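You operate a simulated robot arm through the tools that you are given. There is no shell and no other tool.

The job below is to be done with a simulated two-armed robot. You get a single attempt, and the scene is never put back.

Task
Carry the quilt pack with both arms and set it on the gridded mat.

It is judged by the outcome, as a careful person would: the job done as asked, and still so three seconds after it is handed in. It fails if anything else is knocked over, pushed out of place, dropped, spilled or broken.

Robot
Two 7-joint arms with two-finger parallel grippers on one trunk, on a base that drives. Base frame: it is fixed to the floor where the robot stands at the start and does not move with it; the origin is under the middle of the robot, x ahead of it, y to its left, z up; the surface under the hand at the start is at about z = 900. Units: mm, degrees, N and s.
The left shoulder is at the start at [110, 169, 1420], the right one opposite. With the tool pointing down near the work surface each hand reaches from about 680 to 760 mm from the robot's upright axis, wherever it stands, measured 20 degrees to its own side. Places, roughly: gridded mat [-500, 1900, 900]. Payload 1.57 kg a hand.
The tool frame of a hand sits at the grasp point between the pads (the TCP): z along the fingers, y along the line on which they close. The tips reach 30 mm beyond it. Largest opening 80 mm; finger width 17, thickness 12; the body of the gripper, 40 by 82 mm, starts 80 mm behind the TCP.
Orientation is that of the tool frame in the base frame, as a unit quaternion [x, y, z, w]. With the fingers straight down and closing along the base's y, the tool's x points along the base's -x, its y along +y and its z along -z.

Tools
- The arms move only by the tool move_arm. It takes "left_steps", "right_steps" or both (then of equal length, played together; a hand with none holds still); each is a list of rows, each a list of 7 numbers: the shift along the tool's x, y, z in units of 150 mm (1.0 is 150 mm), then the turn, a rotation vector about the tool's x, y, z in units of 180 degrees (1.0 is 180 degrees), then the closure in counts, from 0 (fully open) to 255 (shut). In form: [[tx, ty, tz, wx, wy, wz, grip], ...]. A call has 1 to 20 rows; each row is the pose to reach, as a shift and turn from the pose commanded when the call began, along the tool's axes at that moment. A call with a number of a shift or a turn outside -1 to 1 is refused whole. Rows are played at 5 a second. More than 50 mm and 8.6 degrees between two rows, or a gripper value outside its range, and nothing of the call is played. A pose out of reach is approached as far as the arm can. The call stops where the force on the tool passes 40 N (or 10 N more than at its start, if that is more) or the arm is blocked; 0.2 s more then pass. Each finger travels about 72 mm/s and halts on what it meets, pressing with about 23 N; the grip force reading is that of the motor and also rises with nothing between the fingers. The clock runs only during rows and for 0.2 s after the last one: add rows that repeat a pose to give the fingers time. The reply holds the time, the measured pose of the TCP, the force on the tool along the base axes, the opening and the grip force, in the units named above and with some noise, with the torque about the TCP (base axes, N m) and any sound that the robot's microphone picked up.
- Cameras (640 x 400 px; columns grow to the right, rows downward): "scene" is now at [156.2, -22.2, 1605.8]; the picture's right is [-0.29, -0.96, 0.00], its down [-0.72, 0.21, -0.66] and it looks along [0.64, -0.19, -0.75] (base axes); focal length 257 px, centre (320, 200). "left" rides on the left gripper at [72, 7, -122] in its tool frame; the picture's right is [-0.09, 1.00, 0.00], its down [-0.84, -0.08, -0.54] and it looks along [-0.54, -0.05, 0.84] (tool axes); focal length 238 px, centre (320, 200). "right" rides on the right gripper at [72, -7, -122] in its tool frame; the picture's right is [0.09, 1.00, 0.00], its down [-0.84, 0.08, -0.54] and it looks along [-0.54, 0.05, 0.84] (tool axes); focal length 238 px, centre (320, 200). There is no depth. A picture from a camera that has moved, and an enlarged one, comes with that camera's place and axes in the base frame and with its lens.
- grab_frame(camera): a new picture of that camera. It takes no simulated time.
- move_column(by): slides the trunk up (or, below 0, down) by that many mm; the arms and the scene camera ride with it, the base frame stays. It gives what a move gives, with no picture.
- base_move(legs): drives the robot by 1 to 6 legs, each [ahead, left, turn to the left] in mm, mm and degrees, along the robot's own axes; the way and the turn of a leg run together, so that a leg with both is an arc; at most 1500 mm and 180 degrees a leg. The arms and the cameras ride along, it lands a little off, and it stops where it bumps. It gives what a move gives.
- turn_head(pan, tilt): turns the head with the scene camera to pan (to the left, within 86 degrees either way) and tilt (down, from -29 to 69), counted from straight ahead of the robot. It gives what a move gives.
- zoom(camera, box): a new picture of the part [left, top, right, bottom] of that camera's present view, enlarged. It takes no simulated time.
- finish_job(): hands the job in; it is judged then, once.

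Places have to be worked out from the pictures, the camera data and where the tool is seen. Open the grippers and draw the arms clear of the work before you hand the job in, unless the task says otherwise.

The tools are called by a JSON object that holds its "fn" and its "kwargs". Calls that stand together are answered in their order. move_arm: Moves the arms, as the interface text tells. Its arguments: {"type":"object","properties":{"left_steps":{"type":"array","items":{"type":"array","items":{"type":"number"}}},"right_steps":{"type":"array","items":{"type":"array","items":{"type":"number"}}}},"required":[]} The other tools are called the same way: move_column (by) slides the trunk up or down; base_move (legs) drives the base; turn_head (pan, tilt) turns the head that bears the scene camera; grab_frame (camera) takes a picture; zoom (camera, box) takes an enlarged picture of a part of a camera's view; finish_job () hands the job in.

At the start:

```text
time_s: 0.0
left_eef_pos: [699.5, 135.8, 1189.5]
left_tool_rot: [0.0, 1.0, 0.0, 0.0]
left_contact_force: [0.2, 0.3, -0.1]
left_ft_torque: [-0.02, 0.02, 0.03]
left_width: 79.7
left_grip_force: 0.0
right_eef_pos: [626.1, -338.7, 1145.3]
right_tool_rot: [0.0, 1.0, 0.0, 0.001]
right_contact_force: [-0.5, 0.2, 0.4]
right_ft_torque: [-0.02, -0.01, -0.02]
right_width: 80.0
right_grip_force: 0.1
trunk travel left (down, up): [-734.0, 156.0]
robot x, y, heading: [-1.0, -0.6, -0.2]
head pan, tilt: [-16.6, 48.3]
```

scene: 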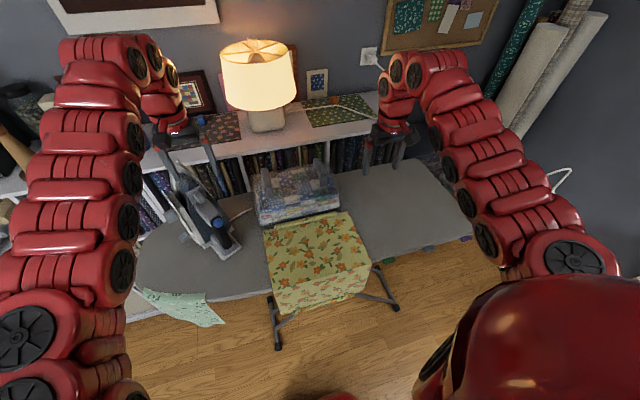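
right: 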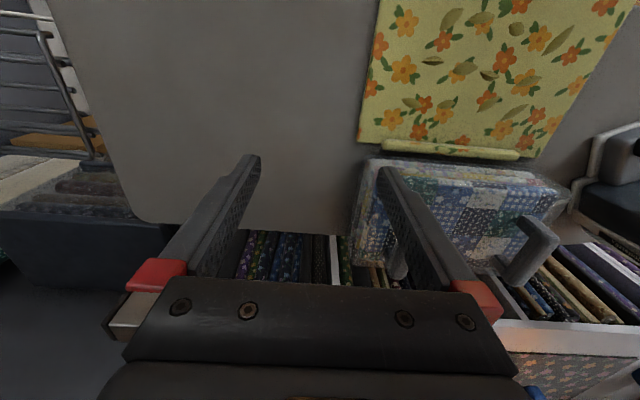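
left: 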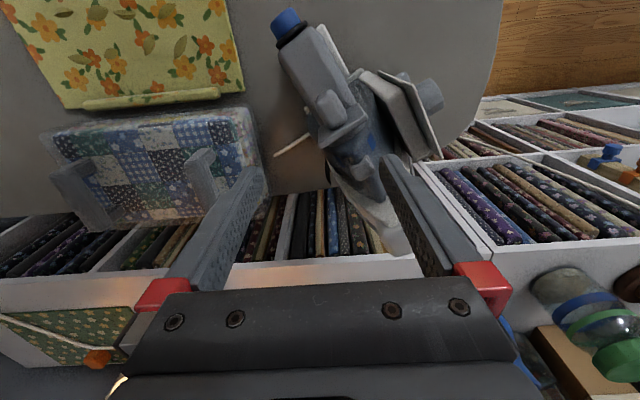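

The pack sits on the ironing board with what look like two upright handles, with a floral cloth in front of it and the iron to its left. I'll zoom in for details.

{"fn": "zoom", "kwargs": {"camera": "scene", "box": [220, 130, 380, 230]}}

{"fn": "zoom", "kwargs": {"camera": "right", "box": [320, 120, 640, 320]}}

{"fn": "zoom", "kwargs": {"camera": "left", "box": [0, 60, 320, 260]}}

```text
4.00 times, centred on (300, 180) of scene
camera zoom: at [156.2, -22.2, 1605.8], right [-0.29, -0.96, 0.0], down [-0.72, 0.21, -0.66], along [0.64, -0.19, -0.75], focal length 1030 px, centre (400, 280)
```

zoom: 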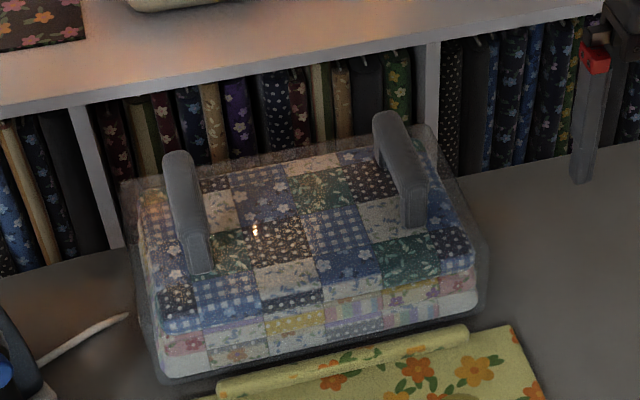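

```text
2.00 times, centred on (480, 220) of right
camera zoom: at [555.4, -345.1, 1268.0], right [-0.09, 1.0, 0.0], down [0.84, 0.08, 0.54], along [0.54, 0.05, -0.84], focal length 477 px, centre (0, 160)
```

zoom: 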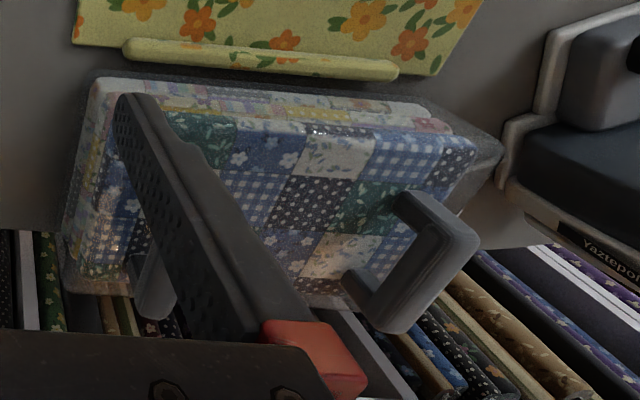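

```text
2.00 times, centred on (160, 160) of left
camera zoom: at [626.6, 143.6, 1311.9], right [0.09, 1.0, 0.0], down [0.84, -0.08, 0.54], along [0.54, -0.05, -0.84], focal length 477 px, centre (640, 280)
```

zoom: 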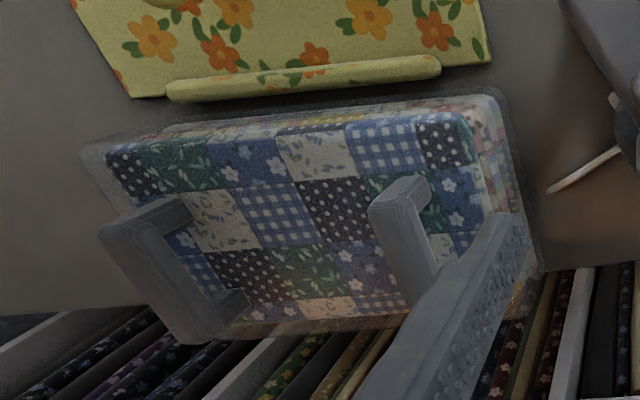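

Triangulating from the cameras, the two handle bars run along x at about y≈-29 and y≈-206, x from 735 to 817, with tops near z≈1035. Next I'll look around for the mat and what lies on the way.

{"fn": "turn_head", "kwargs": {"pan": 86, "tilt": 30}}

{"fn": "grab_frame", "kwargs": {"camera": "scene"}}

{"fn": "turn_head", "kwargs": {"pan": 40, "tilt": 40}}

{"fn": "grab_frame", "kwargs": {"camera": "scene"}}

{"fn": "turn_head", "kwargs": {"pan": -9, "tilt": 60}}

{"fn": "grab_frame", "kwargs": {"camera": "scene"}}

```text
time_s: 1.8
left_eef_pos: [698.4, 136.1, 1189.6]
left_tool_rot: [0.0, 1.0, 0.0, 0.0]
left_contact_force: [0.0, 0.0, -0.2]
left_ft_torque: [0.01, 0.0, 0.0]
left_width: 80.1
left_grip_force: 0.0
right_eef_pos: [626.5, -338.8, 1146.4]
right_tool_rot: [0.0, 1.0, 0.0, 0.0]
right_contact_force: [-0.1, -0.2, 0.3]
right_ft_torque: [-0.01, -0.04, 0.03]
right_width: 80.1
right_grip_force: 0.0
trunk travel left (down, up): [-734.0, 156.0]
robot x, y, heading: [1.7, -0.4, 0.2]
head pan, tilt: [85.9, 30.0]
```

```text
taken
camera scene: at [87.4, 90.3, 1633.0], right [1.0, -0.07, 0.0], down [-0.04, -0.5, -0.87], along [0.06, 0.86, -0.5], focal length 257 px, centre (320, 200)
```

scene: 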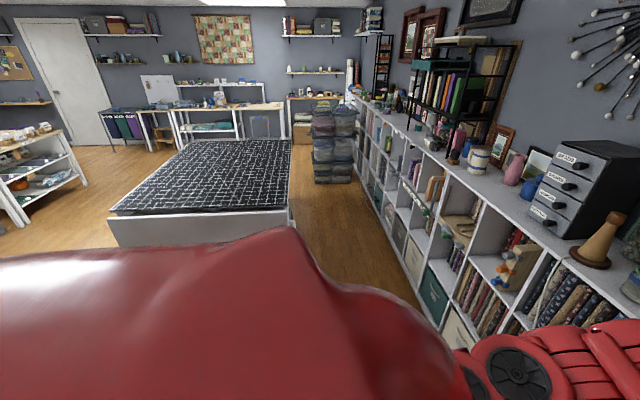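

```text
time_s: 2.9
left_eef_pos: [699.1, 135.0, 1188.9]
left_tool_rot: [0.0, 1.0, 0.0, 0.0]
left_contact_force: [0.1, -0.5, -0.1]
left_ft_torque: [-0.02, 0.02, 0.01]
left_width: 80.1
left_grip_force: 0.0
right_eef_pos: [626.7, -337.3, 1145.2]
right_tool_rot: [0.0, 1.0, 0.0, -0.001]
right_contact_force: [0.3, 0.2, -0.4]
right_ft_torque: [0.01, 0.01, -0.02]
right_width: 80.0
right_grip_force: 0.1
trunk travel left (down, up): [-734.0, 156.0]
robot x, y, heading: [-0.3, 0.4, 0.3]
head pan, tilt: [40.0, 40.0]
```

```text
taken
camera scene: at [146.0, 54.9, 1617.7], right [0.64, -0.77, 0.0], down [-0.49, -0.41, -0.77], along [0.59, 0.49, -0.64], focal length 257 px, centre (320, 200)
```

scene: 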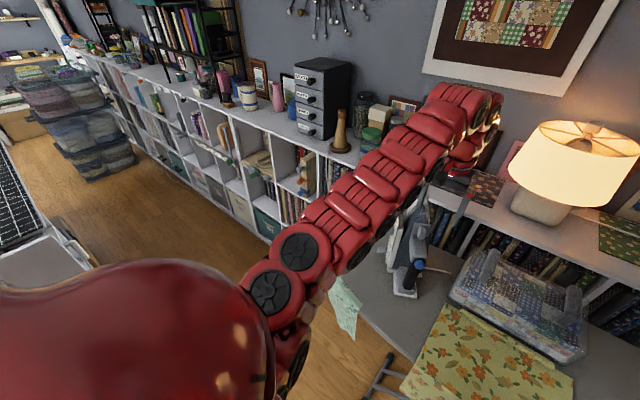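

```text
time_s: 4.1
left_eef_pos: [698.3, 135.2, 1190.5]
left_tool_rot: [0.0, 1.0, 0.001, 0.0]
left_contact_force: [-0.1, 0.0, 0.1]
left_ft_torque: [0.0, -0.01, -0.01]
left_width: 80.0
left_grip_force: 0.1
right_eef_pos: [627.0, -338.3, 1146.0]
right_tool_rot: [0.0, 1.0, 0.001, 0.0]
right_contact_force: [0.0, 0.3, 0.9]
right_ft_torque: [0.0, 0.0, 0.0]
right_width: 80.1
right_grip_force: 0.1
trunk travel left (down, up): [-734.0, 156.0]
robot x, y, heading: [-0.5, -1.1, 0.3]
head pan, tilt: [-9.0, 60.0]
```

```text
taken
camera scene: at [146.8, -10.2, 1590.9], right [-0.16, -0.99, 0.0], down [-0.86, 0.13, -0.5], along [0.49, -0.08, -0.87], focal length 257 px, centre (320, 200)
```

scene: 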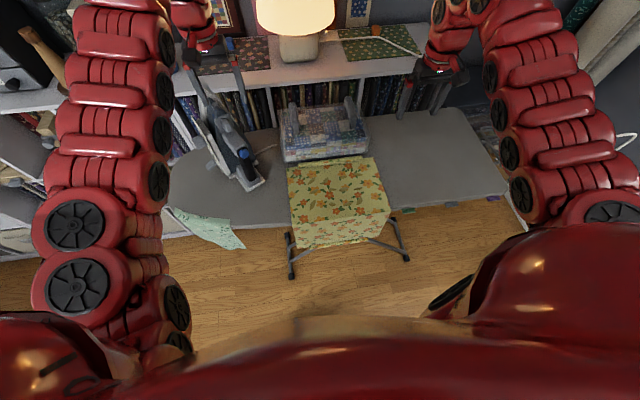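

The mat is a large dark gridded area (about x -930..0, y 1300..2540) on a white table. Before driving, I'll zoom in on the pack, iron and board edges to check clearances.

{"fn": "zoom", "kwargs": {"camera": "scene", "box": [150, 60, 310, 160]}}

{"fn": "zoom", "kwargs": {"camera": "scene", "box": [260, 90, 420, 190]}}

{"fn": "zoom", "kwargs": {"camera": "scene", "box": [180, 150, 500, 350]}}

```text
4.00 times, centred on (230, 110) of scene
camera zoom: at [146.8, -10.2, 1590.9], right [-0.16, -0.99, 0.0], down [-0.86, 0.13, -0.5], along [0.49, -0.08, -0.87], focal length 1030 px, centre (680, 560)
```

zoom: 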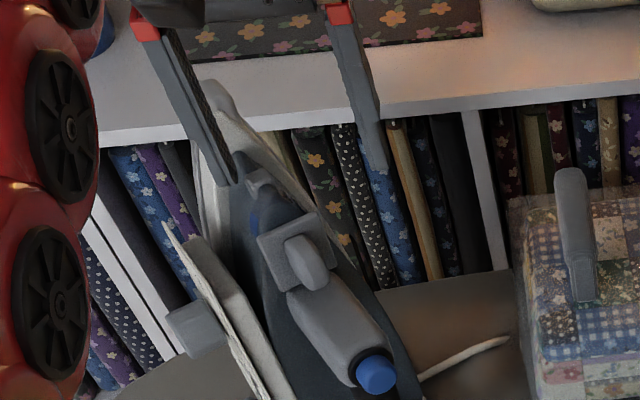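

```text
4.00 times, centred on (340, 140) of scene
camera zoom: at [146.8, -10.2, 1590.9], right [-0.16, -0.99, 0.0], down [-0.86, 0.13, -0.5], along [0.49, -0.08, -0.87], focal length 1030 px, centre (240, 440)
```

zoom: 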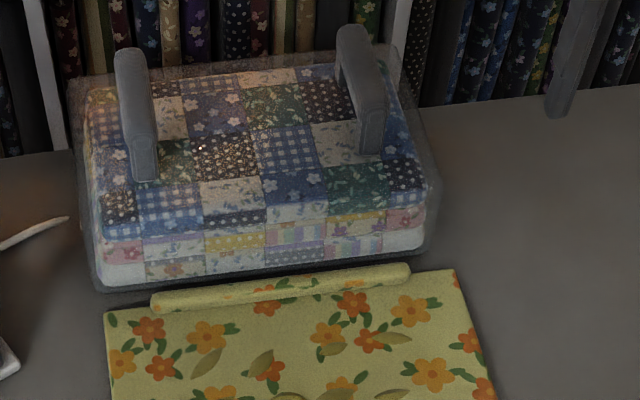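

```text
2.00 times, centred on (340, 250) of scene
camera zoom: at [146.8, -10.2, 1590.9], right [-0.16, -0.99, 0.0], down [-0.86, 0.13, -0.5], along [0.49, -0.08, -0.87], focal length 515 px, centre (280, 100)
```

zoom: 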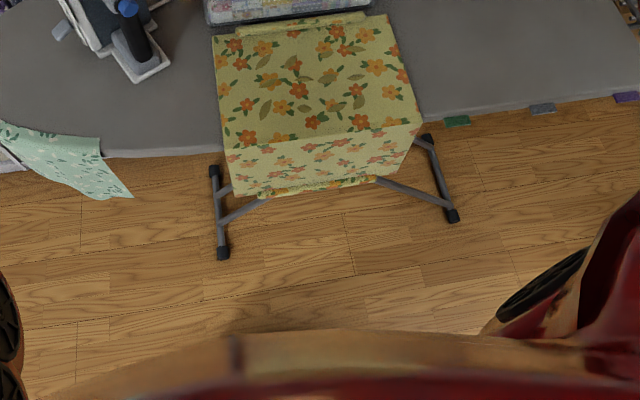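

The iron stands upright close to the left hand, so I first raise the trunk 100 mm. Then I drive right to line up with the pack's centre (y≈-117), and finally a little forward.

{"fn": "move_column", "kwargs": {"by": 100}}

{"fn": "base_move", "kwargs": {"legs": [[0, -117, 0], [45, 0, 0]]}}

{"fn": "grab_frame", "kwargs": {"camera": "scene"}}

{"fn": "grab_frame", "kwargs": {"camera": "left"}}

{"fn": "grab_frame", "kwargs": {"camera": "right"}}

```text
time_s: 5.4
left_eef_pos: [698.4, 137.0, 1289.5]
left_tool_rot: [0.0, 1.0, 0.0, 0.001]
left_contact_force: [-0.9, 0.4, 0.3]
left_ft_torque: [0.03, 0.03, 0.02]
left_width: 80.1
left_grip_force: 0.0
right_eef_pos: [627.6, -338.4, 1245.6]
right_tool_rot: [0.0, 1.0, 0.001, 0.0]
right_contact_force: [0.4, -0.5, 0.2]
right_ft_torque: [-0.05, 0.01, 0.04]
right_width: 80.4
right_grip_force: 0.0
trunk travel left (down, up): [-834.0, 56.0]
robot x, y, heading: [6.3, 1.2, -0.0]
head pan, tilt: [-9.0, 60.0]
```

```text
time_s: 7.2
left_eef_pos: [735.0, 18.7, 1293.8]
left_tool_rot: [0.0, 1.0, -0.001, 0.003]
left_contact_force: [-0.5, -0.2, 0.8]
left_ft_torque: [0.0, -0.09, 0.0]
left_width: 80.1
left_grip_force: 0.1
right_eef_pos: [663.4, -455.5, 1251.5]
right_tool_rot: [0.0, 1.0, -0.001, 0.003]
right_contact_force: [-1.7, -0.2, 1.2]
right_ft_torque: [0.01, -0.07, -0.05]
right_width: 80.1
right_grip_force: 0.0
trunk travel left (down, up): [-834.0, 56.0]
robot x, y, heading: [44.7, -118.2, 0.0]
head pan, tilt: [-9.0, 60.0]
```

```text
taken
camera scene: at [181.4, -126.3, 1691.9], right [-0.16, -0.99, 0.0], down [-0.85, 0.14, -0.5], along [0.5, -0.08, -0.86], focal length 257 px, centre (320, 200)
```

scene: 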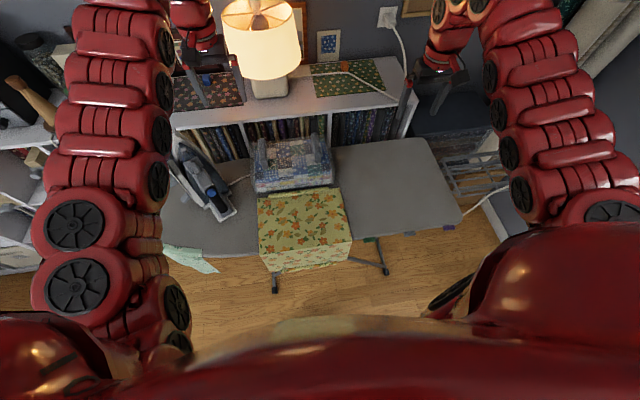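

```text
taken
camera left: at [662.9, 27.2, 1415.7], right [0.09, 1.0, 0.0], down [0.83, -0.08, 0.55], along [0.54, -0.05, -0.84], focal length 238 px, centre (320, 200)
```

left: 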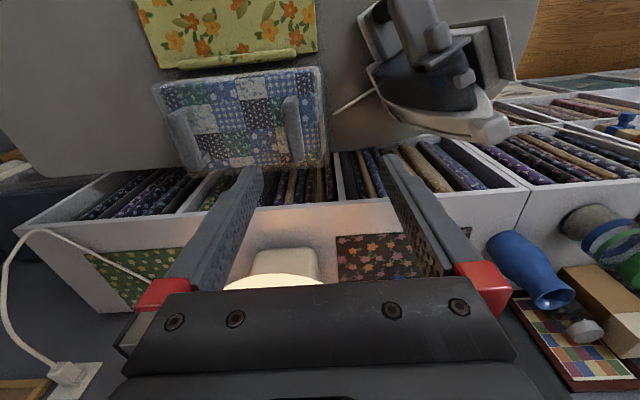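

```text
taken
camera right: at [591.8, -461.8, 1371.9], right [-0.09, 1.0, 0.0], down [0.83, 0.08, 0.55], along [0.54, 0.05, -0.84], focal length 238 px, centre (320, 200)
```

right: 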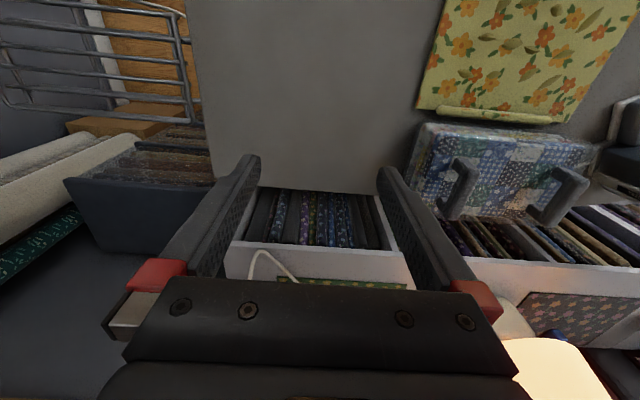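

The view now shows the pack centred ahead, with the shelf edge at x≈945 and the lamp behind it. I'll zoom in on each camera to refine the handle positions.

{"fn": "zoom", "kwargs": {"camera": "scene", "box": [230, 110, 358, 190]}}

{"fn": "zoom", "kwargs": {"camera": "left", "box": [130, 50, 370, 200]}}

{"fn": "zoom", "kwargs": {"camera": "right", "box": [390, 100, 630, 250]}}

```text
5.00 times, centred on (294, 150) of scene
camera zoom: at [181.4, -126.3, 1691.9], right [-0.16, -0.99, 0.0], down [-0.85, 0.14, -0.5], along [0.5, -0.08, -0.86], focal length 1287 px, centre (450, 450)
```

zoom: 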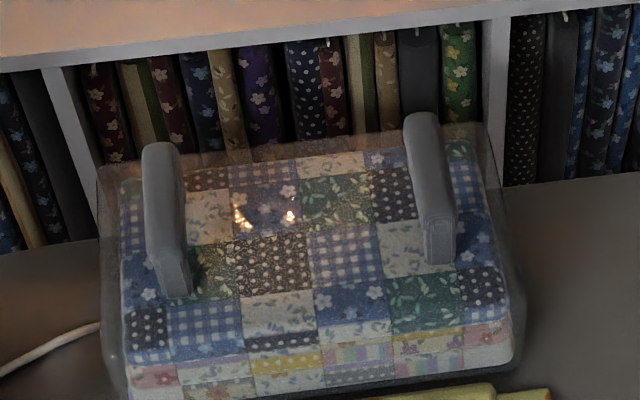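

```text
2.67 times, centred on (250, 125) of left
camera zoom: at [662.9, 27.2, 1415.7], right [0.09, 1.0, 0.0], down [0.83, -0.08, 0.55], along [0.54, -0.05, -0.84], focal length 636 px, centre (507, 400)
```

zoom: 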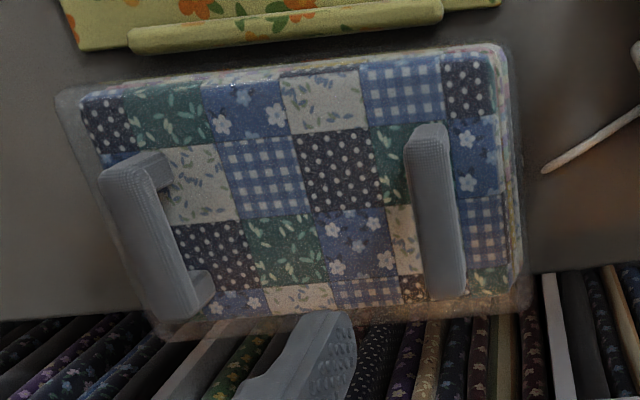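

```text
2.67 times, centred on (510, 175) of right
camera zoom: at [591.8, -461.8, 1371.9], right [-0.09, 1.0, 0.0], down [0.83, 0.08, 0.55], along [0.54, 0.05, -0.84], focal length 636 px, centre (-187, 267)
```

zoom: 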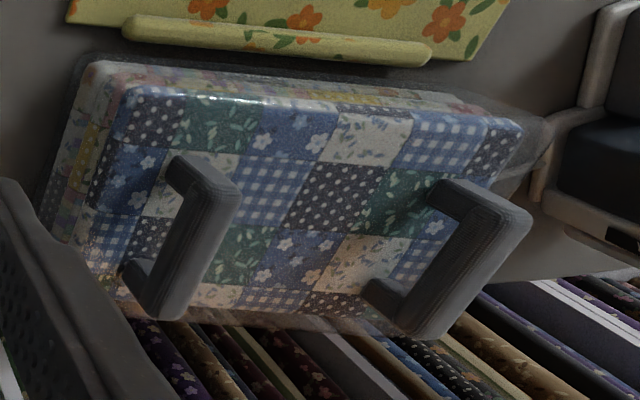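

Refined estimates put the left handle bar at x 734–819, y≈-25 and the right one at y≈-208, with tops z≈1035 and pack top ≈995. I move both hands above the handles, keeping high, in steps.

{"fn": "move_arm", "kwargs": {"left_steps": [[-0.07, -0.073, 0.073, 0, 0, 0, 0], [-0.14, -0.146, 0.146, 0, 0, 0, 0], [-0.21, -0.218, 0.219, 0, 0, 0, 0], [-0.28, -0.291, 0.292, 0, 0, 0, 0]], "right_steps": [[-0.1, 0.2, 0, 0, 0, 0, 0], [-0.2, 0.4, 0, 0, 0, 0, 0], [-0.3, 0.6, 0, 0, 0, 0, 0], [-0.4, 0.8, 0, 0, 0, 0, 0]]}}

{"fn": "grab_frame", "kwargs": {"camera": "scene"}}

```text
time_s: 8.2
left_eef_pos: [759.0, 1.4, 1252.3]
left_tool_rot: [-0.001, 1.0, -0.001, 0.0]
left_contact_force: [-0.5, -0.3, 0.3]
left_ft_torque: [-0.03, 0.0, 0.03]
left_width: 80.0
left_grip_force: 0.1
left hand out of reach, approached as far as the arm can: row 2, 3, 4
right_eef_pos: [732.3, -337.6, 1243.9]
right_tool_rot: [0.002, 1.0, -0.002, -0.001]
right_contact_force: [0.3, -0.2, 0.2]
right_ft_torque: [0.02, 0.04, 0.02]
right_width: 79.9
right_grip_force: 0.1
trunk travel left (down, up): [-834.0, 56.0]
robot x, y, heading: [47.7, -120.4, -0.1]
head pan, tilt: [-9.0, 60.0]
```

```text
taken
camera scene: at [191.9, -126.9, 1690.8], right [-0.16, -0.99, 0.0], down [-0.86, 0.14, -0.5], along [0.49, -0.08, -0.87], focal length 257 px, centre (320, 200)
```

scene: 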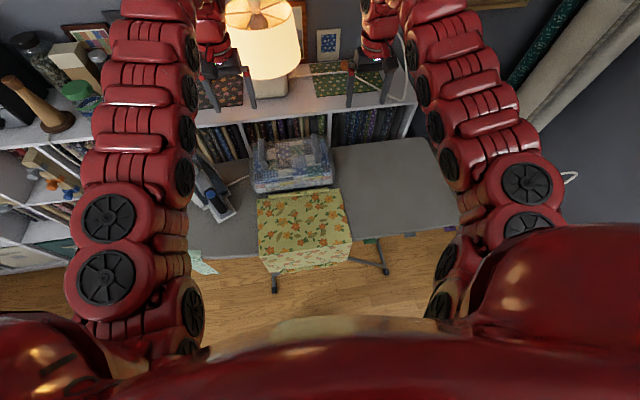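

The left arm topped out about 20 mm short, though the base front is still ~200 mm from the board's feet. I'll drive 35 mm further ahead to bring the handles well within reach.

{"fn": "base_move", "kwargs": {"legs": [[35, 3, 0]]}}

```text
time_s: 9.0
left_eef_pos: [785.1, 2.0, 1258.4]
left_tool_rot: [0.0, 1.0, 0.0, 0.003]
left_contact_force: [-0.1, 1.2, 0.2]
left_ft_torque: [0.0, -0.08, 0.02]
left_width: 80.1
left_grip_force: 0.0
right_eef_pos: [760.4, -335.1, 1249.7]
right_tool_rot: [0.002, 1.0, 0.0, 0.002]
right_contact_force: [-1.6, 0.2, 0.6]
right_ft_torque: [-0.01, -0.08, 0.02]
right_width: 80.2
right_grip_force: 0.0
trunk travel left (down, up): [-834.0, 56.0]
robot x, y, heading: [78.9, -112.4, -0.1]
head pan, tilt: [-9.0, 60.0]
```

The base moved about 31 mm. Now I bring both hands over the handles at z≈1200.

{"fn": "move_arm", "kwargs": {"left_steps": [[0.013, -0.045, 0.1, 0, 0, 0, 0], [0.026, -0.09, 0.2, 0, 0, 0, 0], [0.04, -0.135, 0.3, 0, 0, 0, 0], [0.053, -0.18, 0.389, 0, 0, 0, 0], [0.053, -0.18, 0.389, 0, 0, 0, 0]], "right_steps": [[-0.028, 0.212, 0.08, 0, 0, 0, 0], [-0.056, 0.424, 0.16, 0, 0, 0, 0], [-0.085, 0.636, 0.25, 0, 0, 0, 0], [-0.113, 0.847, 0.333, 0, 0, 0, 0], [-0.113, 0.847, 0.333, 0, 0, 0, 0]]}}

{"fn": "grab_frame", "kwargs": {"camera": "scene"}}

{"fn": "grab_frame", "kwargs": {"camera": "left"}}

{"fn": "grab_frame", "kwargs": {"camera": "right"}}

```text
time_s: 10.2
left_eef_pos: [784.1, -23.9, 1195.4]
left_tool_rot: [-0.001, 1.0, 0.001, 0.001]
left_contact_force: [0.2, -1.1, -0.2]
left_ft_torque: [0.0, -0.03, 0.0]
left_width: 80.1
left_grip_force: 0.0
right_eef_pos: [784.4, -207.1, 1197.0]
right_tool_rot: [0.001, 1.0, 0.001, 0.001]
right_contact_force: [-0.1, 0.1, 0.5]
right_ft_torque: [-0.02, -0.01, 0.0]
right_width: 80.2
right_grip_force: 0.1
trunk travel left (down, up): [-834.0, 56.0]
robot x, y, heading: [79.2, -118.6, 0.2]
head pan, tilt: [-9.0, 60.0]
```

```text
taken
camera scene: at [224.0, -126.7, 1691.1], right [-0.16, -0.99, 0.0], down [-0.85, 0.14, -0.5], along [0.49, -0.08, -0.87], focal length 257 px, centre (320, 200)
```

scene: 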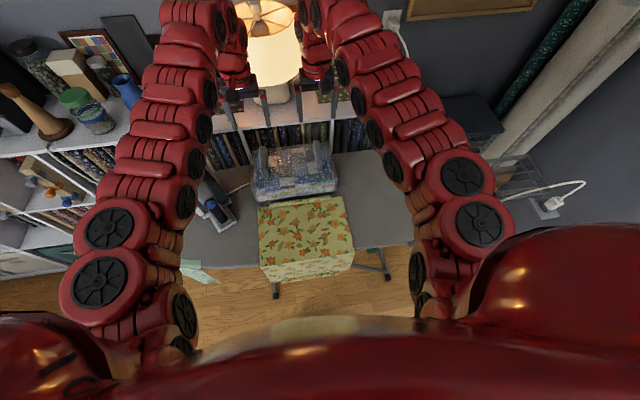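

```text
taken
camera left: at [712.1, -16.4, 1318.0], right [0.09, 1.0, 0.0], down [0.84, -0.08, 0.54], along [0.54, -0.05, -0.84], focal length 238 px, centre (320, 200)
```

left: 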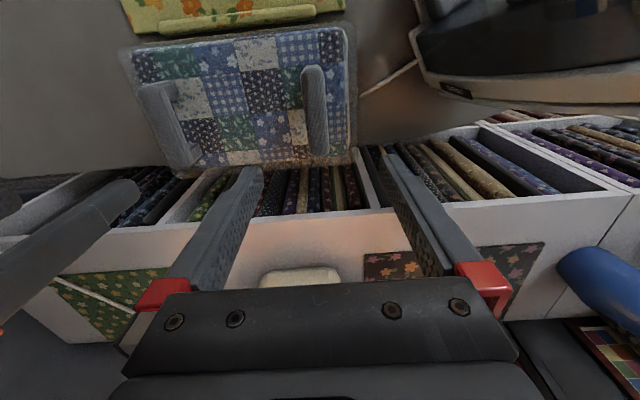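

```text
taken
camera right: at [713.5, -214.0, 1319.3], right [-0.09, 1.0, 0.0], down [0.84, 0.08, 0.54], along [0.54, 0.05, -0.84], focal length 238 px, centre (320, 200)
```

right: 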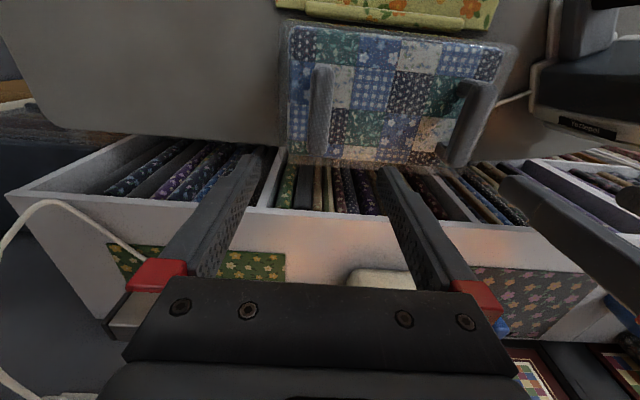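

Both hands are over their handles (bar centres at about x=778, y=-26 and y=-209). I lower the trunk 100 mm, which leaves the fingertips about 30 mm above the bars.

{"fn": "move_column", "kwargs": {"by": -100}}

{"fn": "grab_frame", "kwargs": {"camera": "left"}}

{"fn": "grab_frame", "kwargs": {"camera": "right"}}

{"fn": "grab_frame", "kwargs": {"camera": "scene"}}

```text
time_s: 11.5
left_eef_pos: [783.5, -22.9, 1095.0]
left_tool_rot: [0.0, 1.0, 0.0, 0.0]
left_contact_force: [0.3, 0.4, 0.1]
left_ft_torque: [0.01, -0.02, -0.02]
left_width: 79.8
left_grip_force: 0.0
right_eef_pos: [786.0, -206.9, 1096.4]
right_tool_rot: [0.001, 1.0, 0.001, -0.001]
right_contact_force: [-0.3, 0.5, 0.9]
right_ft_torque: [0.0, -0.03, -0.02]
right_width: 79.8
right_grip_force: 0.0
trunk travel left (down, up): [-734.0, 156.0]
robot x, y, heading: [80.1, -114.5, -0.2]
head pan, tilt: [-9.0, 60.0]
```

```text
taken
camera left: at [713.2, -15.6, 1217.4], right [0.09, 1.0, 0.0], down [0.84, -0.08, 0.54], along [0.54, -0.05, -0.84], focal length 238 px, centre (320, 200)
```

left: 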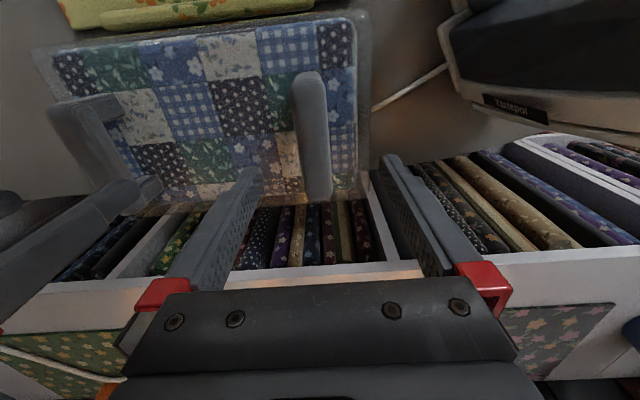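

```text
taken
camera right: at [714.3, -213.3, 1218.9], right [-0.09, 1.0, 0.0], down [0.84, 0.08, 0.54], along [0.54, 0.05, -0.84], focal length 238 px, centre (320, 200)
```

right: 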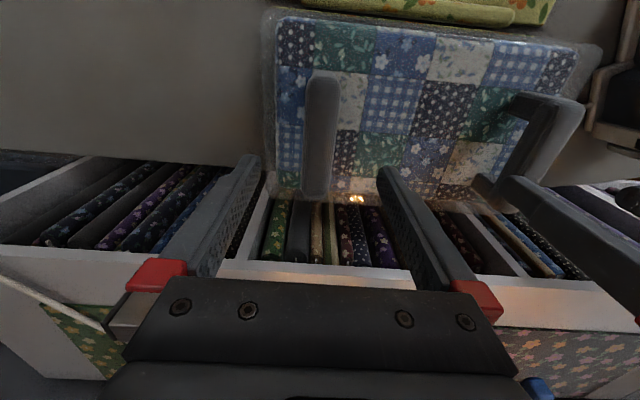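

```text
taken
camera scene: at [225.3, -125.4, 1591.0], right [-0.16, -0.99, 0.0], down [-0.86, 0.14, -0.5], along [0.49, -0.08, -0.87], focal length 257 px, centre (320, 200)
```

scene: 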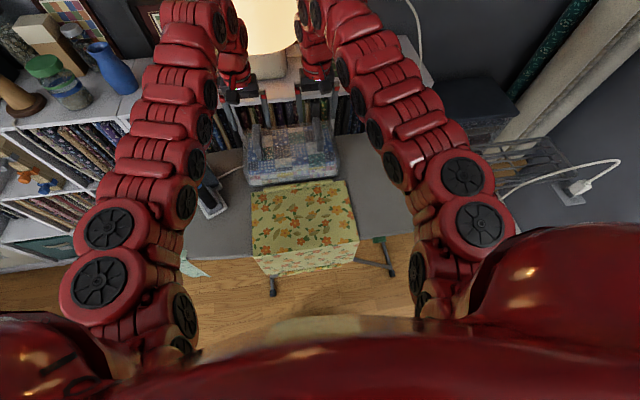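

Fingertips are ~30 mm above the bars and aligned to within a few mm. I lower both hands about 65 mm so the pads straddle the bars (TCP z≈1030).

{"fn": "move_arm", "kwargs": {"left_steps": [[0.02, -0.01, 0.11, 0, 0, 0, 0], [0.047, -0.02, 0.22, 0, 0, 0, 0], [0.047, -0.02, 0.33, 0, 0, 0, 0], [0.047, -0.02, 0.433, 0, 0, 0, 0], [0.047, -0.02, 0.433, 0, 0, 0, 0]], "right_steps": [[0.025, 0, 0.11, 0, 0, 0, 0], [0.053, 0, 0.22, 0, 0, 0, 0], [0.053, 0, 0.33, 0, 0, 0, 0], [0.053, 0, 0.44, 0, 0, 0, 0], [0.053, 0, 0.44, 0, 0, 0, 0]]}}

{"fn": "grab_frame", "kwargs": {"camera": "left"}}

{"fn": "grab_frame", "kwargs": {"camera": "right"}}

{"fn": "grab_frame", "kwargs": {"camera": "scene"}}

```text
time_s: 12.7
left_eef_pos: [778.9, -26.6, 1030.9]
left_tool_rot: [0.0, 1.0, 0.0, 0.0]
left_contact_force: [0.3, -0.3, -0.1]
left_ft_torque: [0.01, -0.04, 0.02]
left_width: 80.0
left_grip_force: 0.0
right_eef_pos: [778.8, -206.7, 1029.4]
right_tool_rot: [0.001, 1.0, 0.0, 0.0]
right_contact_force: [-0.1, -0.5, -0.5]
right_ft_torque: [0.01, 0.0, 0.0]
right_width: 79.9
right_grip_force: 0.0
trunk travel left (down, up): [-734.0, 156.0]
robot x, y, heading: [79.5, -114.0, -0.0]
head pan, tilt: [-9.0, 60.0]
```

```text
taken
camera left: at [707.1, -19.0, 1152.7], right [0.09, 1.0, 0.0], down [0.84, -0.08, 0.54], along [0.54, -0.05, -0.84], focal length 238 px, centre (320, 200)
```

left: 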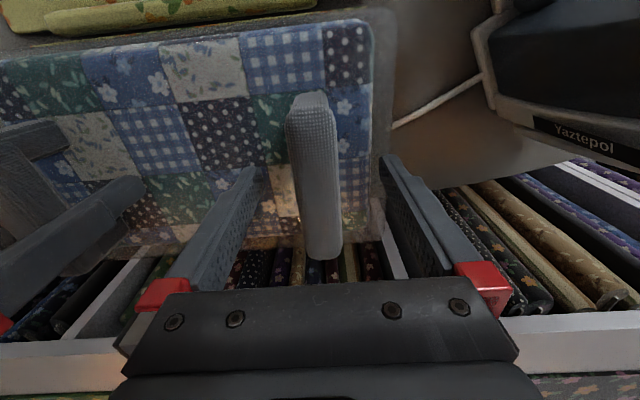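

```text
taken
camera right: at [706.5, -213.1, 1152.0], right [-0.09, 1.0, 0.0], down [0.84, 0.08, 0.54], along [0.54, 0.05, -0.84], focal length 238 px, centre (320, 200)
```

right: 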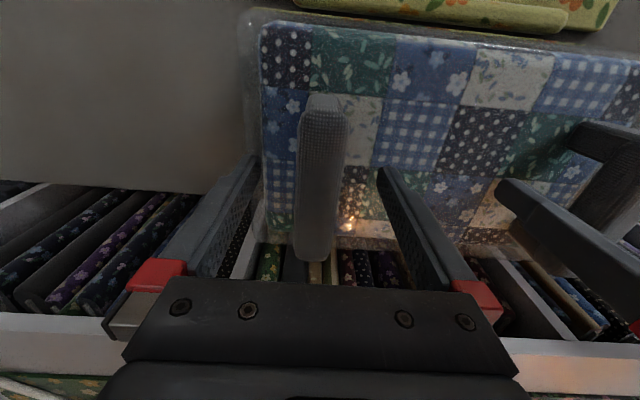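

```text
taken
camera scene: at [224.8, -125.4, 1591.0], right [-0.16, -0.99, 0.0], down [-0.86, 0.14, -0.5], along [0.49, -0.08, -0.87], focal length 257 px, centre (320, 200)
```

scene: 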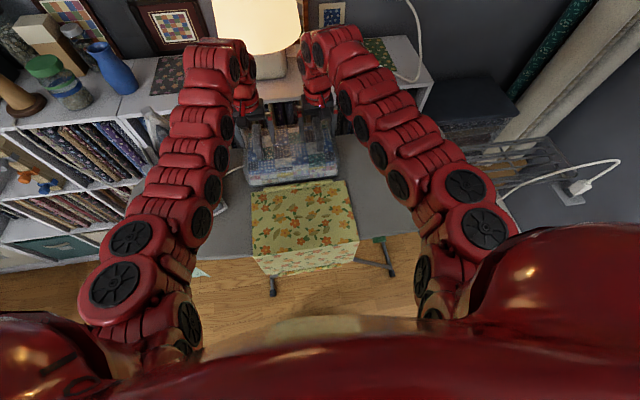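

Both bars lie between the pads, nearly centred, with no contact force. I close both grippers and hold the pose a second.

{"fn": "move_arm", "kwargs": {"left_steps": [[0, 0, 0, 0, 0, 0, 255], [0, 0, 0, 0, 0, 0, 255], [0, 0, 0, 0, 0, 0, 255], [0, 0, 0, 0, 0, 0, 255], [0, 0, 0, 0, 0, 0, 255]], "right_steps": [[0, 0, 0, 0, 0, 0, 255], [0, 0, 0, 0, 0, 0, 255], [0, 0, 0, 0, 0, 0, 255], [0, 0, 0, 0, 0, 0, 255], [0, 0, 0, 0, 0, 0, 255]]}}

{"fn": "grab_frame", "kwargs": {"camera": "left"}}

{"fn": "grab_frame", "kwargs": {"camera": "right"}}

```text
time_s: 13.9
left_eef_pos: [780.5, -28.4, 1030.1]
left_tool_rot: [0.001, 1.0, 0.0, 0.0]
left_contact_force: [0.5, -2.6, 0.4]
left_ft_torque: [-0.25, 0.01, 0.08]
left_width: 25.9
left_grip_force: 23.3
right_eef_pos: [778.4, -207.7, 1029.3]
right_tool_rot: [0.0, 1.0, 0.0, 0.0]
right_contact_force: [-1.3, -5.5, 2.9]
right_ft_torque: [-0.1, -0.03, 0.24]
right_width: 25.9
right_grip_force: 23.2
trunk travel left (down, up): [-734.0, 156.0]
robot x, y, heading: [81.3, -115.7, -0.1]
head pan, tilt: [-9.0, 60.0]
```

```text
taken
camera left: at [707.6, -20.4, 1152.5], right [0.09, 1.0, 0.0], down [0.84, -0.08, 0.54], along [0.54, -0.05, -0.84], focal length 238 px, centre (320, 200)
```

left: 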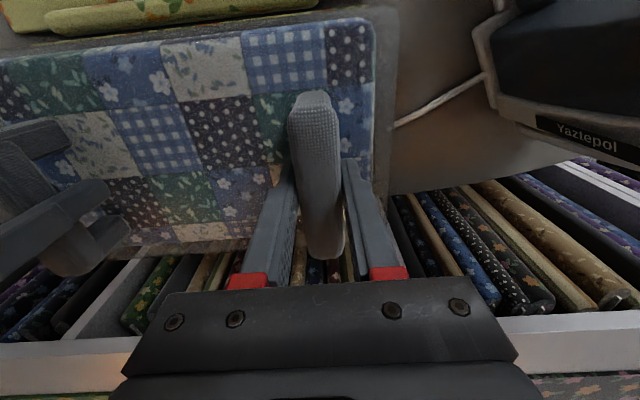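

```text
taken
camera right: at [707.0, -214.6, 1151.7], right [-0.09, 1.0, 0.0], down [0.84, 0.08, 0.54], along [0.54, 0.05, -0.84], focal length 238 px, centre (320, 200)
```

right: 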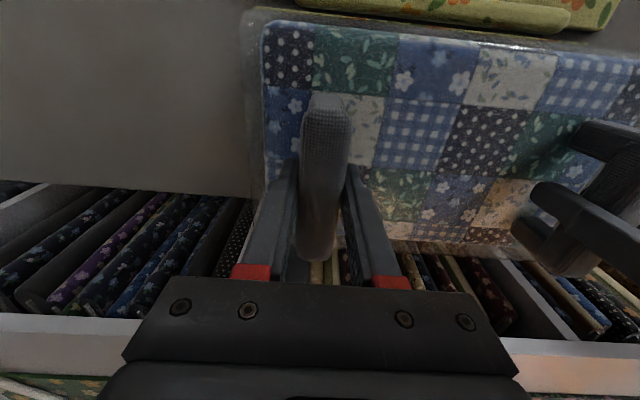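

Both grippers hold at 25.9 mm with full grip force. I lift with the trunk, 30 mm first, to check the load and that nothing else comes along.

{"fn": "move_column", "kwargs": {"by": 30}}

{"fn": "grab_frame", "kwargs": {"camera": "scene"}}

{"fn": "grab_frame", "kwargs": {"camera": "left"}}

```text
time_s: 14.7
left_eef_pos: [781.6, -27.5, 1058.4]
left_tool_rot: [-0.001, 1.0, 0.0, -0.002]
left_contact_force: [0.8, 1.8, -14.0]
left_ft_torque: [0.02, 0.57, -0.01]
left_width: 25.6
left_grip_force: 23.4
right_eef_pos: [780.7, -206.6, 1057.1]
right_tool_rot: [0.0, 1.0, 0.0, -0.002]
right_contact_force: [-0.2, -2.5, -13.1]
right_ft_torque: [0.02, -0.54, 0.1]
right_width: 25.9
right_grip_force: 22.8
trunk travel left (down, up): [-764.0, 126.0]
robot x, y, heading: [81.5, -112.9, 0.2]
head pan, tilt: [-9.0, 60.0]
```

```text
taken
camera scene: at [229.7, -125.7, 1620.4], right [-0.16, -0.99, 0.0], down [-0.86, 0.14, -0.5], along [0.49, -0.08, -0.87], focal length 257 px, centre (320, 200)
```

scene: 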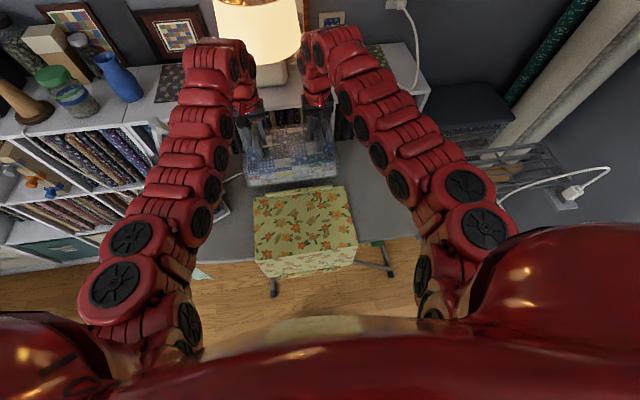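

```text
taken
camera left: at [710.4, -19.0, 1180.3], right [0.09, 1.0, 0.0], down [0.84, -0.08, 0.54], along [0.54, -0.05, -0.84], focal length 238 px, centre (320, 200)
```

left: 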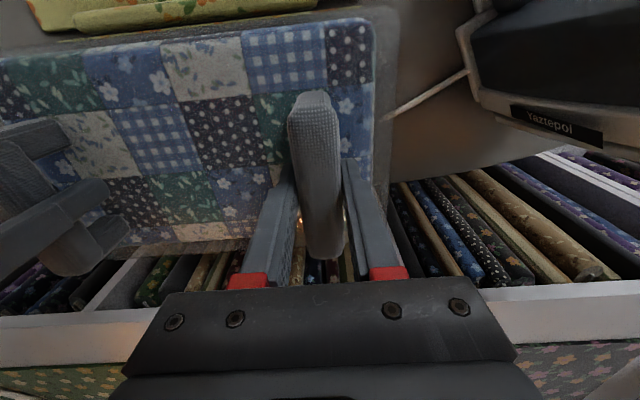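

The pack is off the board: each hand carries about 13.5 N, within payload, with stable grips. I raise it another 100 mm.

{"fn": "move_column", "kwargs": {"by": 100}}

{"fn": "grab_frame", "kwargs": {"camera": "scene"}}

{"fn": "grab_frame", "kwargs": {"camera": "left"}}

{"fn": "grab_frame", "kwargs": {"camera": "right"}}

```text
time_s: 16.0
left_eef_pos: [783.3, -26.1, 1159.2]
left_tool_rot: [-0.001, 1.0, 0.0, -0.002]
left_contact_force: [0.6, 2.8, -15.4]
left_ft_torque: [0.11, 0.01, -0.04]
left_width: 25.7
left_grip_force: 23.4
right_eef_pos: [781.0, -207.2, 1156.7]
right_tool_rot: [0.001, 1.0, 0.001, -0.001]
right_contact_force: [0.2, -3.4, -10.7]
right_ft_torque: [0.18, 0.01, 0.11]
right_width: 25.8
right_grip_force: 22.9
trunk travel left (down, up): [-864.0, 26.0]
robot x, y, heading: [79.5, -114.3, 0.0]
head pan, tilt: [-9.0, 60.0]
```

```text
taken
camera scene: at [230.5, -125.5, 1720.3], right [-0.16, -0.99, 0.0], down [-0.86, 0.14, -0.5], along [0.49, -0.08, -0.87], focal length 257 px, centre (320, 200)
```

scene: 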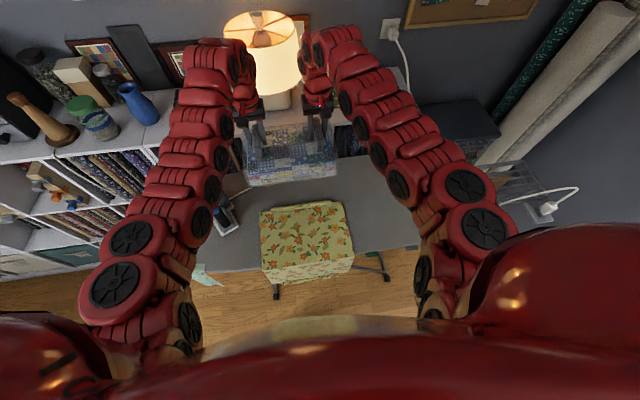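

```text
taken
camera left: at [711.2, -19.0, 1280.2], right [0.09, 1.0, 0.0], down [0.84, -0.08, 0.54], along [0.54, -0.05, -0.84], focal length 238 px, centre (320, 200)
```

left: 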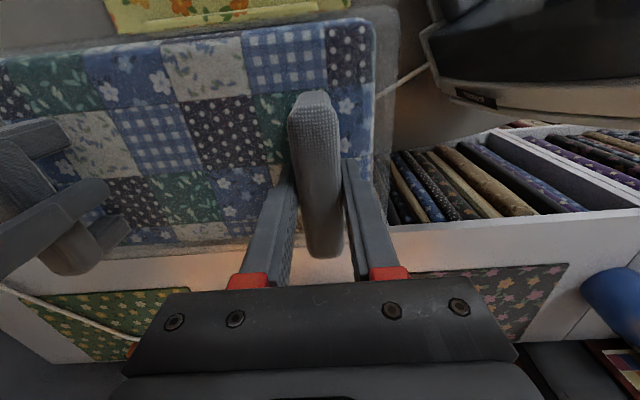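

```text
taken
camera right: at [710.5, -213.2, 1279.5], right [-0.09, 1.0, 0.0], down [0.84, 0.08, 0.54], along [0.54, 0.05, -0.84], focal length 238 px, centre (320, 200)
```

right: 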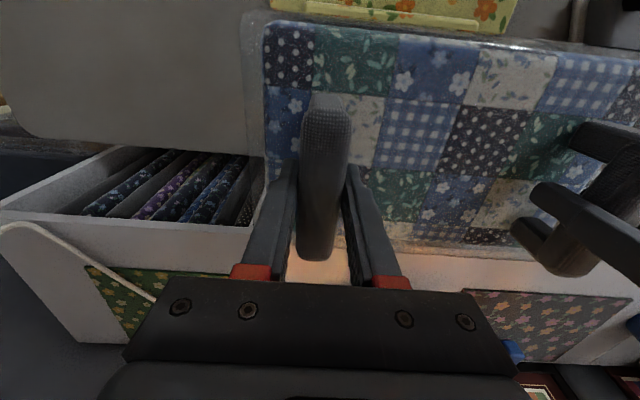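

The pack is securely held with its bottom near z≈1035. Before backing away I look left and right to check the floor around the robot.

{"fn": "turn_head", "kwargs": {"pan": 86, "tilt": 35}}

{"fn": "grab_frame", "kwargs": {"camera": "scene"}}

{"fn": "turn_head", "kwargs": {"pan": -86, "tilt": 25}}

{"fn": "grab_frame", "kwargs": {"camera": "scene"}}

```text
time_s: 17.7
left_eef_pos: [783.4, -27.2, 1158.4]
left_tool_rot: [0.001, 1.0, 0.0, -0.001]
left_contact_force: [0.9, 4.2, -13.9]
left_ft_torque: [0.0, 0.02, 0.06]
left_width: 26.0
left_grip_force: 23.0
right_eef_pos: [780.6, -207.2, 1157.4]
right_tool_rot: [0.001, 1.0, 0.001, -0.002]
right_contact_force: [-1.1, -3.0, -12.2]
right_ft_torque: [0.06, -0.01, 0.16]
right_width: 25.9
right_grip_force: 22.7
trunk travel left (down, up): [-864.0, 26.0]
robot x, y, heading: [79.4, -117.9, -0.2]
head pan, tilt: [85.9, 35.0]
```

```text
taken
camera scene: at [170.5, -27.2, 1754.9], right [1.0, -0.07, 0.0], down [-0.04, -0.57, -0.82], along [0.06, 0.82, -0.57], focal length 257 px, centre (320, 200)
```

scene: 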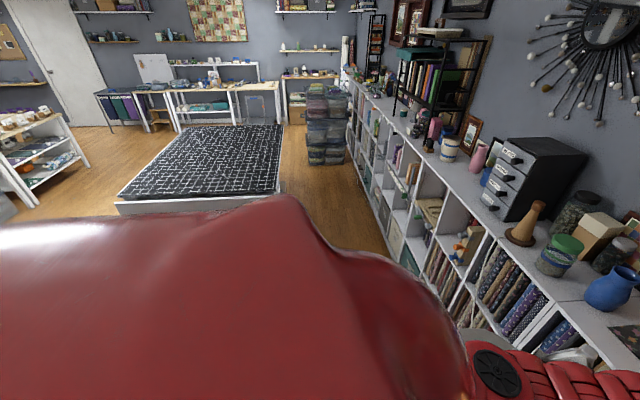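

```text
time_s: 20.3
left_eef_pos: [782.6, -26.7, 1158.4]
left_tool_rot: [0.0, 1.0, 0.0, -0.002]
left_contact_force: [1.6, 3.5, -12.5]
left_ft_torque: [-0.03, 0.0, 0.07]
left_width: 25.9
left_grip_force: 22.7
right_eef_pos: [781.3, -207.3, 1156.6]
right_tool_rot: [0.001, 1.0, 0.001, -0.002]
right_contact_force: [-1.4, -4.5, -12.0]
right_ft_torque: [0.06, 0.07, 0.17]
right_width: 25.9
right_grip_force: 23.4
trunk travel left (down, up): [-864.0, 26.0]
robot x, y, heading: [78.6, -115.7, 0.0]
head pan, tilt: [-85.9, 25.0]
```

```text
taken
camera scene: at [170.7, -207.0, 1770.7], right [-1.0, -0.07, 0.0], down [-0.03, 0.42, -0.91], along [0.06, -0.9, -0.42], focal length 257 px, centre (320, 200)
```

scene: 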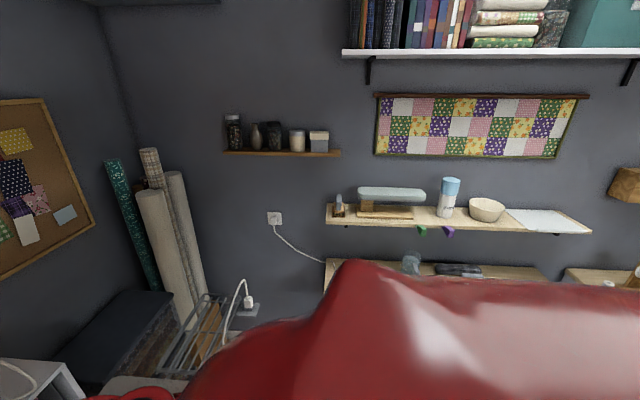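

The left floor toward the table is clear, and a desk stands along the right wall, so I'll keep the manoeuvre compact. I back straight up 150 mm first, then check the grip.

{"fn": "base_move", "kwargs": {"legs": [[-150, 0, 0]]}}

{"fn": "turn_head", "kwargs": {"pan": 10, "tilt": 50}}

{"fn": "grab_frame", "kwargs": {"camera": "scene"}}

{"fn": "grab_frame", "kwargs": {"camera": "left"}}

```text
time_s: 21.7
left_eef_pos: [634.0, -26.6, 1157.0]
left_tool_rot: [0.001, 1.0, -0.001, -0.002]
left_contact_force: [2.5, 4.8, -13.5]
left_ft_torque: [-0.05, 0.08, 0.05]
left_width: 26.1
left_grip_force: 23.0
right_eef_pos: [633.3, -206.7, 1155.9]
right_tool_rot: [0.001, 1.0, 0.0, -0.003]
right_contact_force: [-0.8, -5.3, -14.3]
right_ft_torque: [0.04, -0.09, 0.19]
right_width: 26.0
right_grip_force: 22.7
trunk travel left (down, up): [-864.0, 26.0]
robot x, y, heading: [-71.0, -113.3, -0.1]
head pan, tilt: [-85.9, 25.0]
```

```text
time_s: 23.4
left_eef_pos: [631.2, -27.0, 1158.1]
left_tool_rot: [0.0, 1.0, 0.0, -0.002]
left_contact_force: [1.5, -0.1, -13.2]
left_ft_torque: [-0.04, 0.02, 0.05]
left_width: 25.9
left_grip_force: 22.8
right_eef_pos: [631.1, -205.9, 1157.0]
right_tool_rot: [0.001, 1.0, 0.001, -0.001]
right_contact_force: [-1.1, -0.2, -12.4]
right_ft_torque: [0.1, 0.06, 0.13]
right_width: 25.9
right_grip_force: 23.2
trunk travel left (down, up): [-864.0, 26.0]
robot x, y, heading: [-73.3, -115.3, 0.3]
head pan, tilt: [10.0, 50.0]
```

```text
taken
camera scene: at [89.6, -101.7, 1732.9], right [0.17, -0.98, 0.0], down [-0.76, -0.13, -0.64], along [0.63, 0.11, -0.77], focal length 257 px, centre (320, 200)
```

scene: 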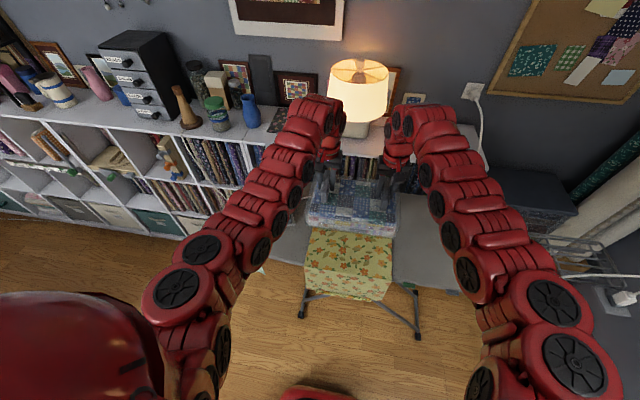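

```text
taken
camera left: at [560.2, -18.9, 1280.3], right [0.09, 1.0, 0.0], down [0.84, -0.08, 0.54], along [0.54, -0.05, -0.84], focal length 238 px, centre (320, 200)
```

left: 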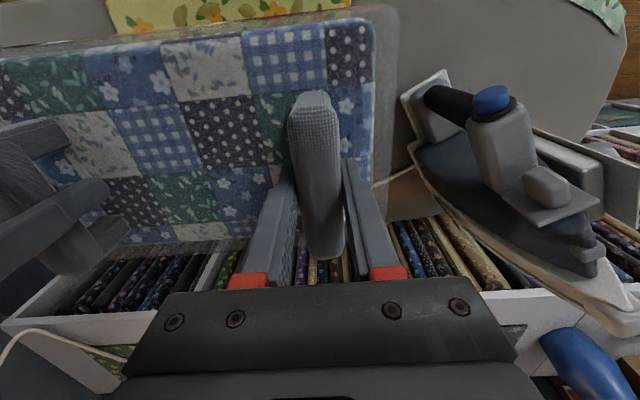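

The grip is unchanged and the pack has cleared the iron and cloth. I back up another 250 mm.

{"fn": "base_move", "kwargs": {"legs": [[-250, 0, 0]]}}

{"fn": "grab_frame", "kwargs": {"camera": "scene"}}

{"fn": "turn_head", "kwargs": {"pan": 75, "tilt": 45}}

{"fn": "grab_frame", "kwargs": {"camera": "scene"}}

```text
time_s: 25.2
left_eef_pos: [388.5, -30.0, 1157.5]
left_tool_rot: [0.003, 1.0, 0.0, -0.001]
left_contact_force: [1.2, -0.4, -14.6]
left_ft_torque: [-0.04, -0.1, 0.01]
left_width: 25.8
left_grip_force: 23.0
right_eef_pos: [384.9, -209.5, 1155.7]
right_tool_rot: [0.004, 1.0, 0.0, -0.003]
right_contact_force: [-0.6, -0.5, -13.5]
right_ft_torque: [0.07, 0.05, 0.19]
right_width: 25.7
right_grip_force: 23.0
trunk travel left (down, up): [-864.0, 26.0]
robot x, y, heading: [-317.9, -115.4, -0.5]
head pan, tilt: [10.0, 50.0]
```

```text
taken
camera scene: at [-153.9, -101.9, 1732.7], right [0.17, -0.99, 0.0], down [-0.76, -0.13, -0.64], along [0.63, 0.11, -0.77], focal length 257 px, centre (320, 200)
```

scene: 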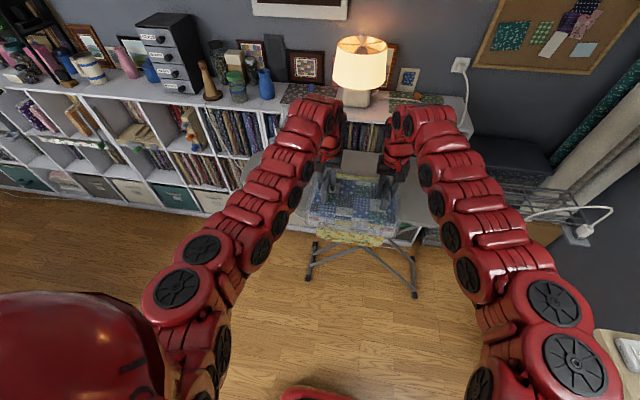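

```text
time_s: 26.6
left_eef_pos: [386.3, -29.9, 1158.7]
left_tool_rot: [0.004, 1.0, 0.001, -0.002]
left_contact_force: [1.0, 0.8, -14.6]
left_ft_torque: [0.03, 0.08, 0.02]
left_width: 25.9
left_grip_force: 22.7
right_eef_pos: [383.8, -210.5, 1157.3]
right_tool_rot: [0.003, 1.0, 0.0, -0.002]
right_contact_force: [-0.5, -0.1, -13.7]
right_ft_torque: [0.05, -0.03, 0.12]
right_width: 25.8
right_grip_force: 23.2
trunk travel left (down, up): [-864.0, 26.0]
robot x, y, heading: [-318.0, -115.1, -0.5]
head pan, tilt: [75.0, 45.0]
```

```text
taken
camera scene: at [-211.3, -36.3, 1740.1], right [0.96, -0.27, 0.0], down [-0.19, -0.68, -0.71], along [0.19, 0.68, -0.71], focal length 257 px, centre (320, 200)
```

scene: 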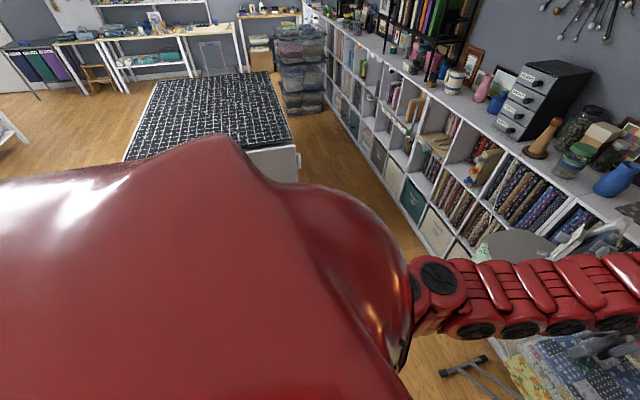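

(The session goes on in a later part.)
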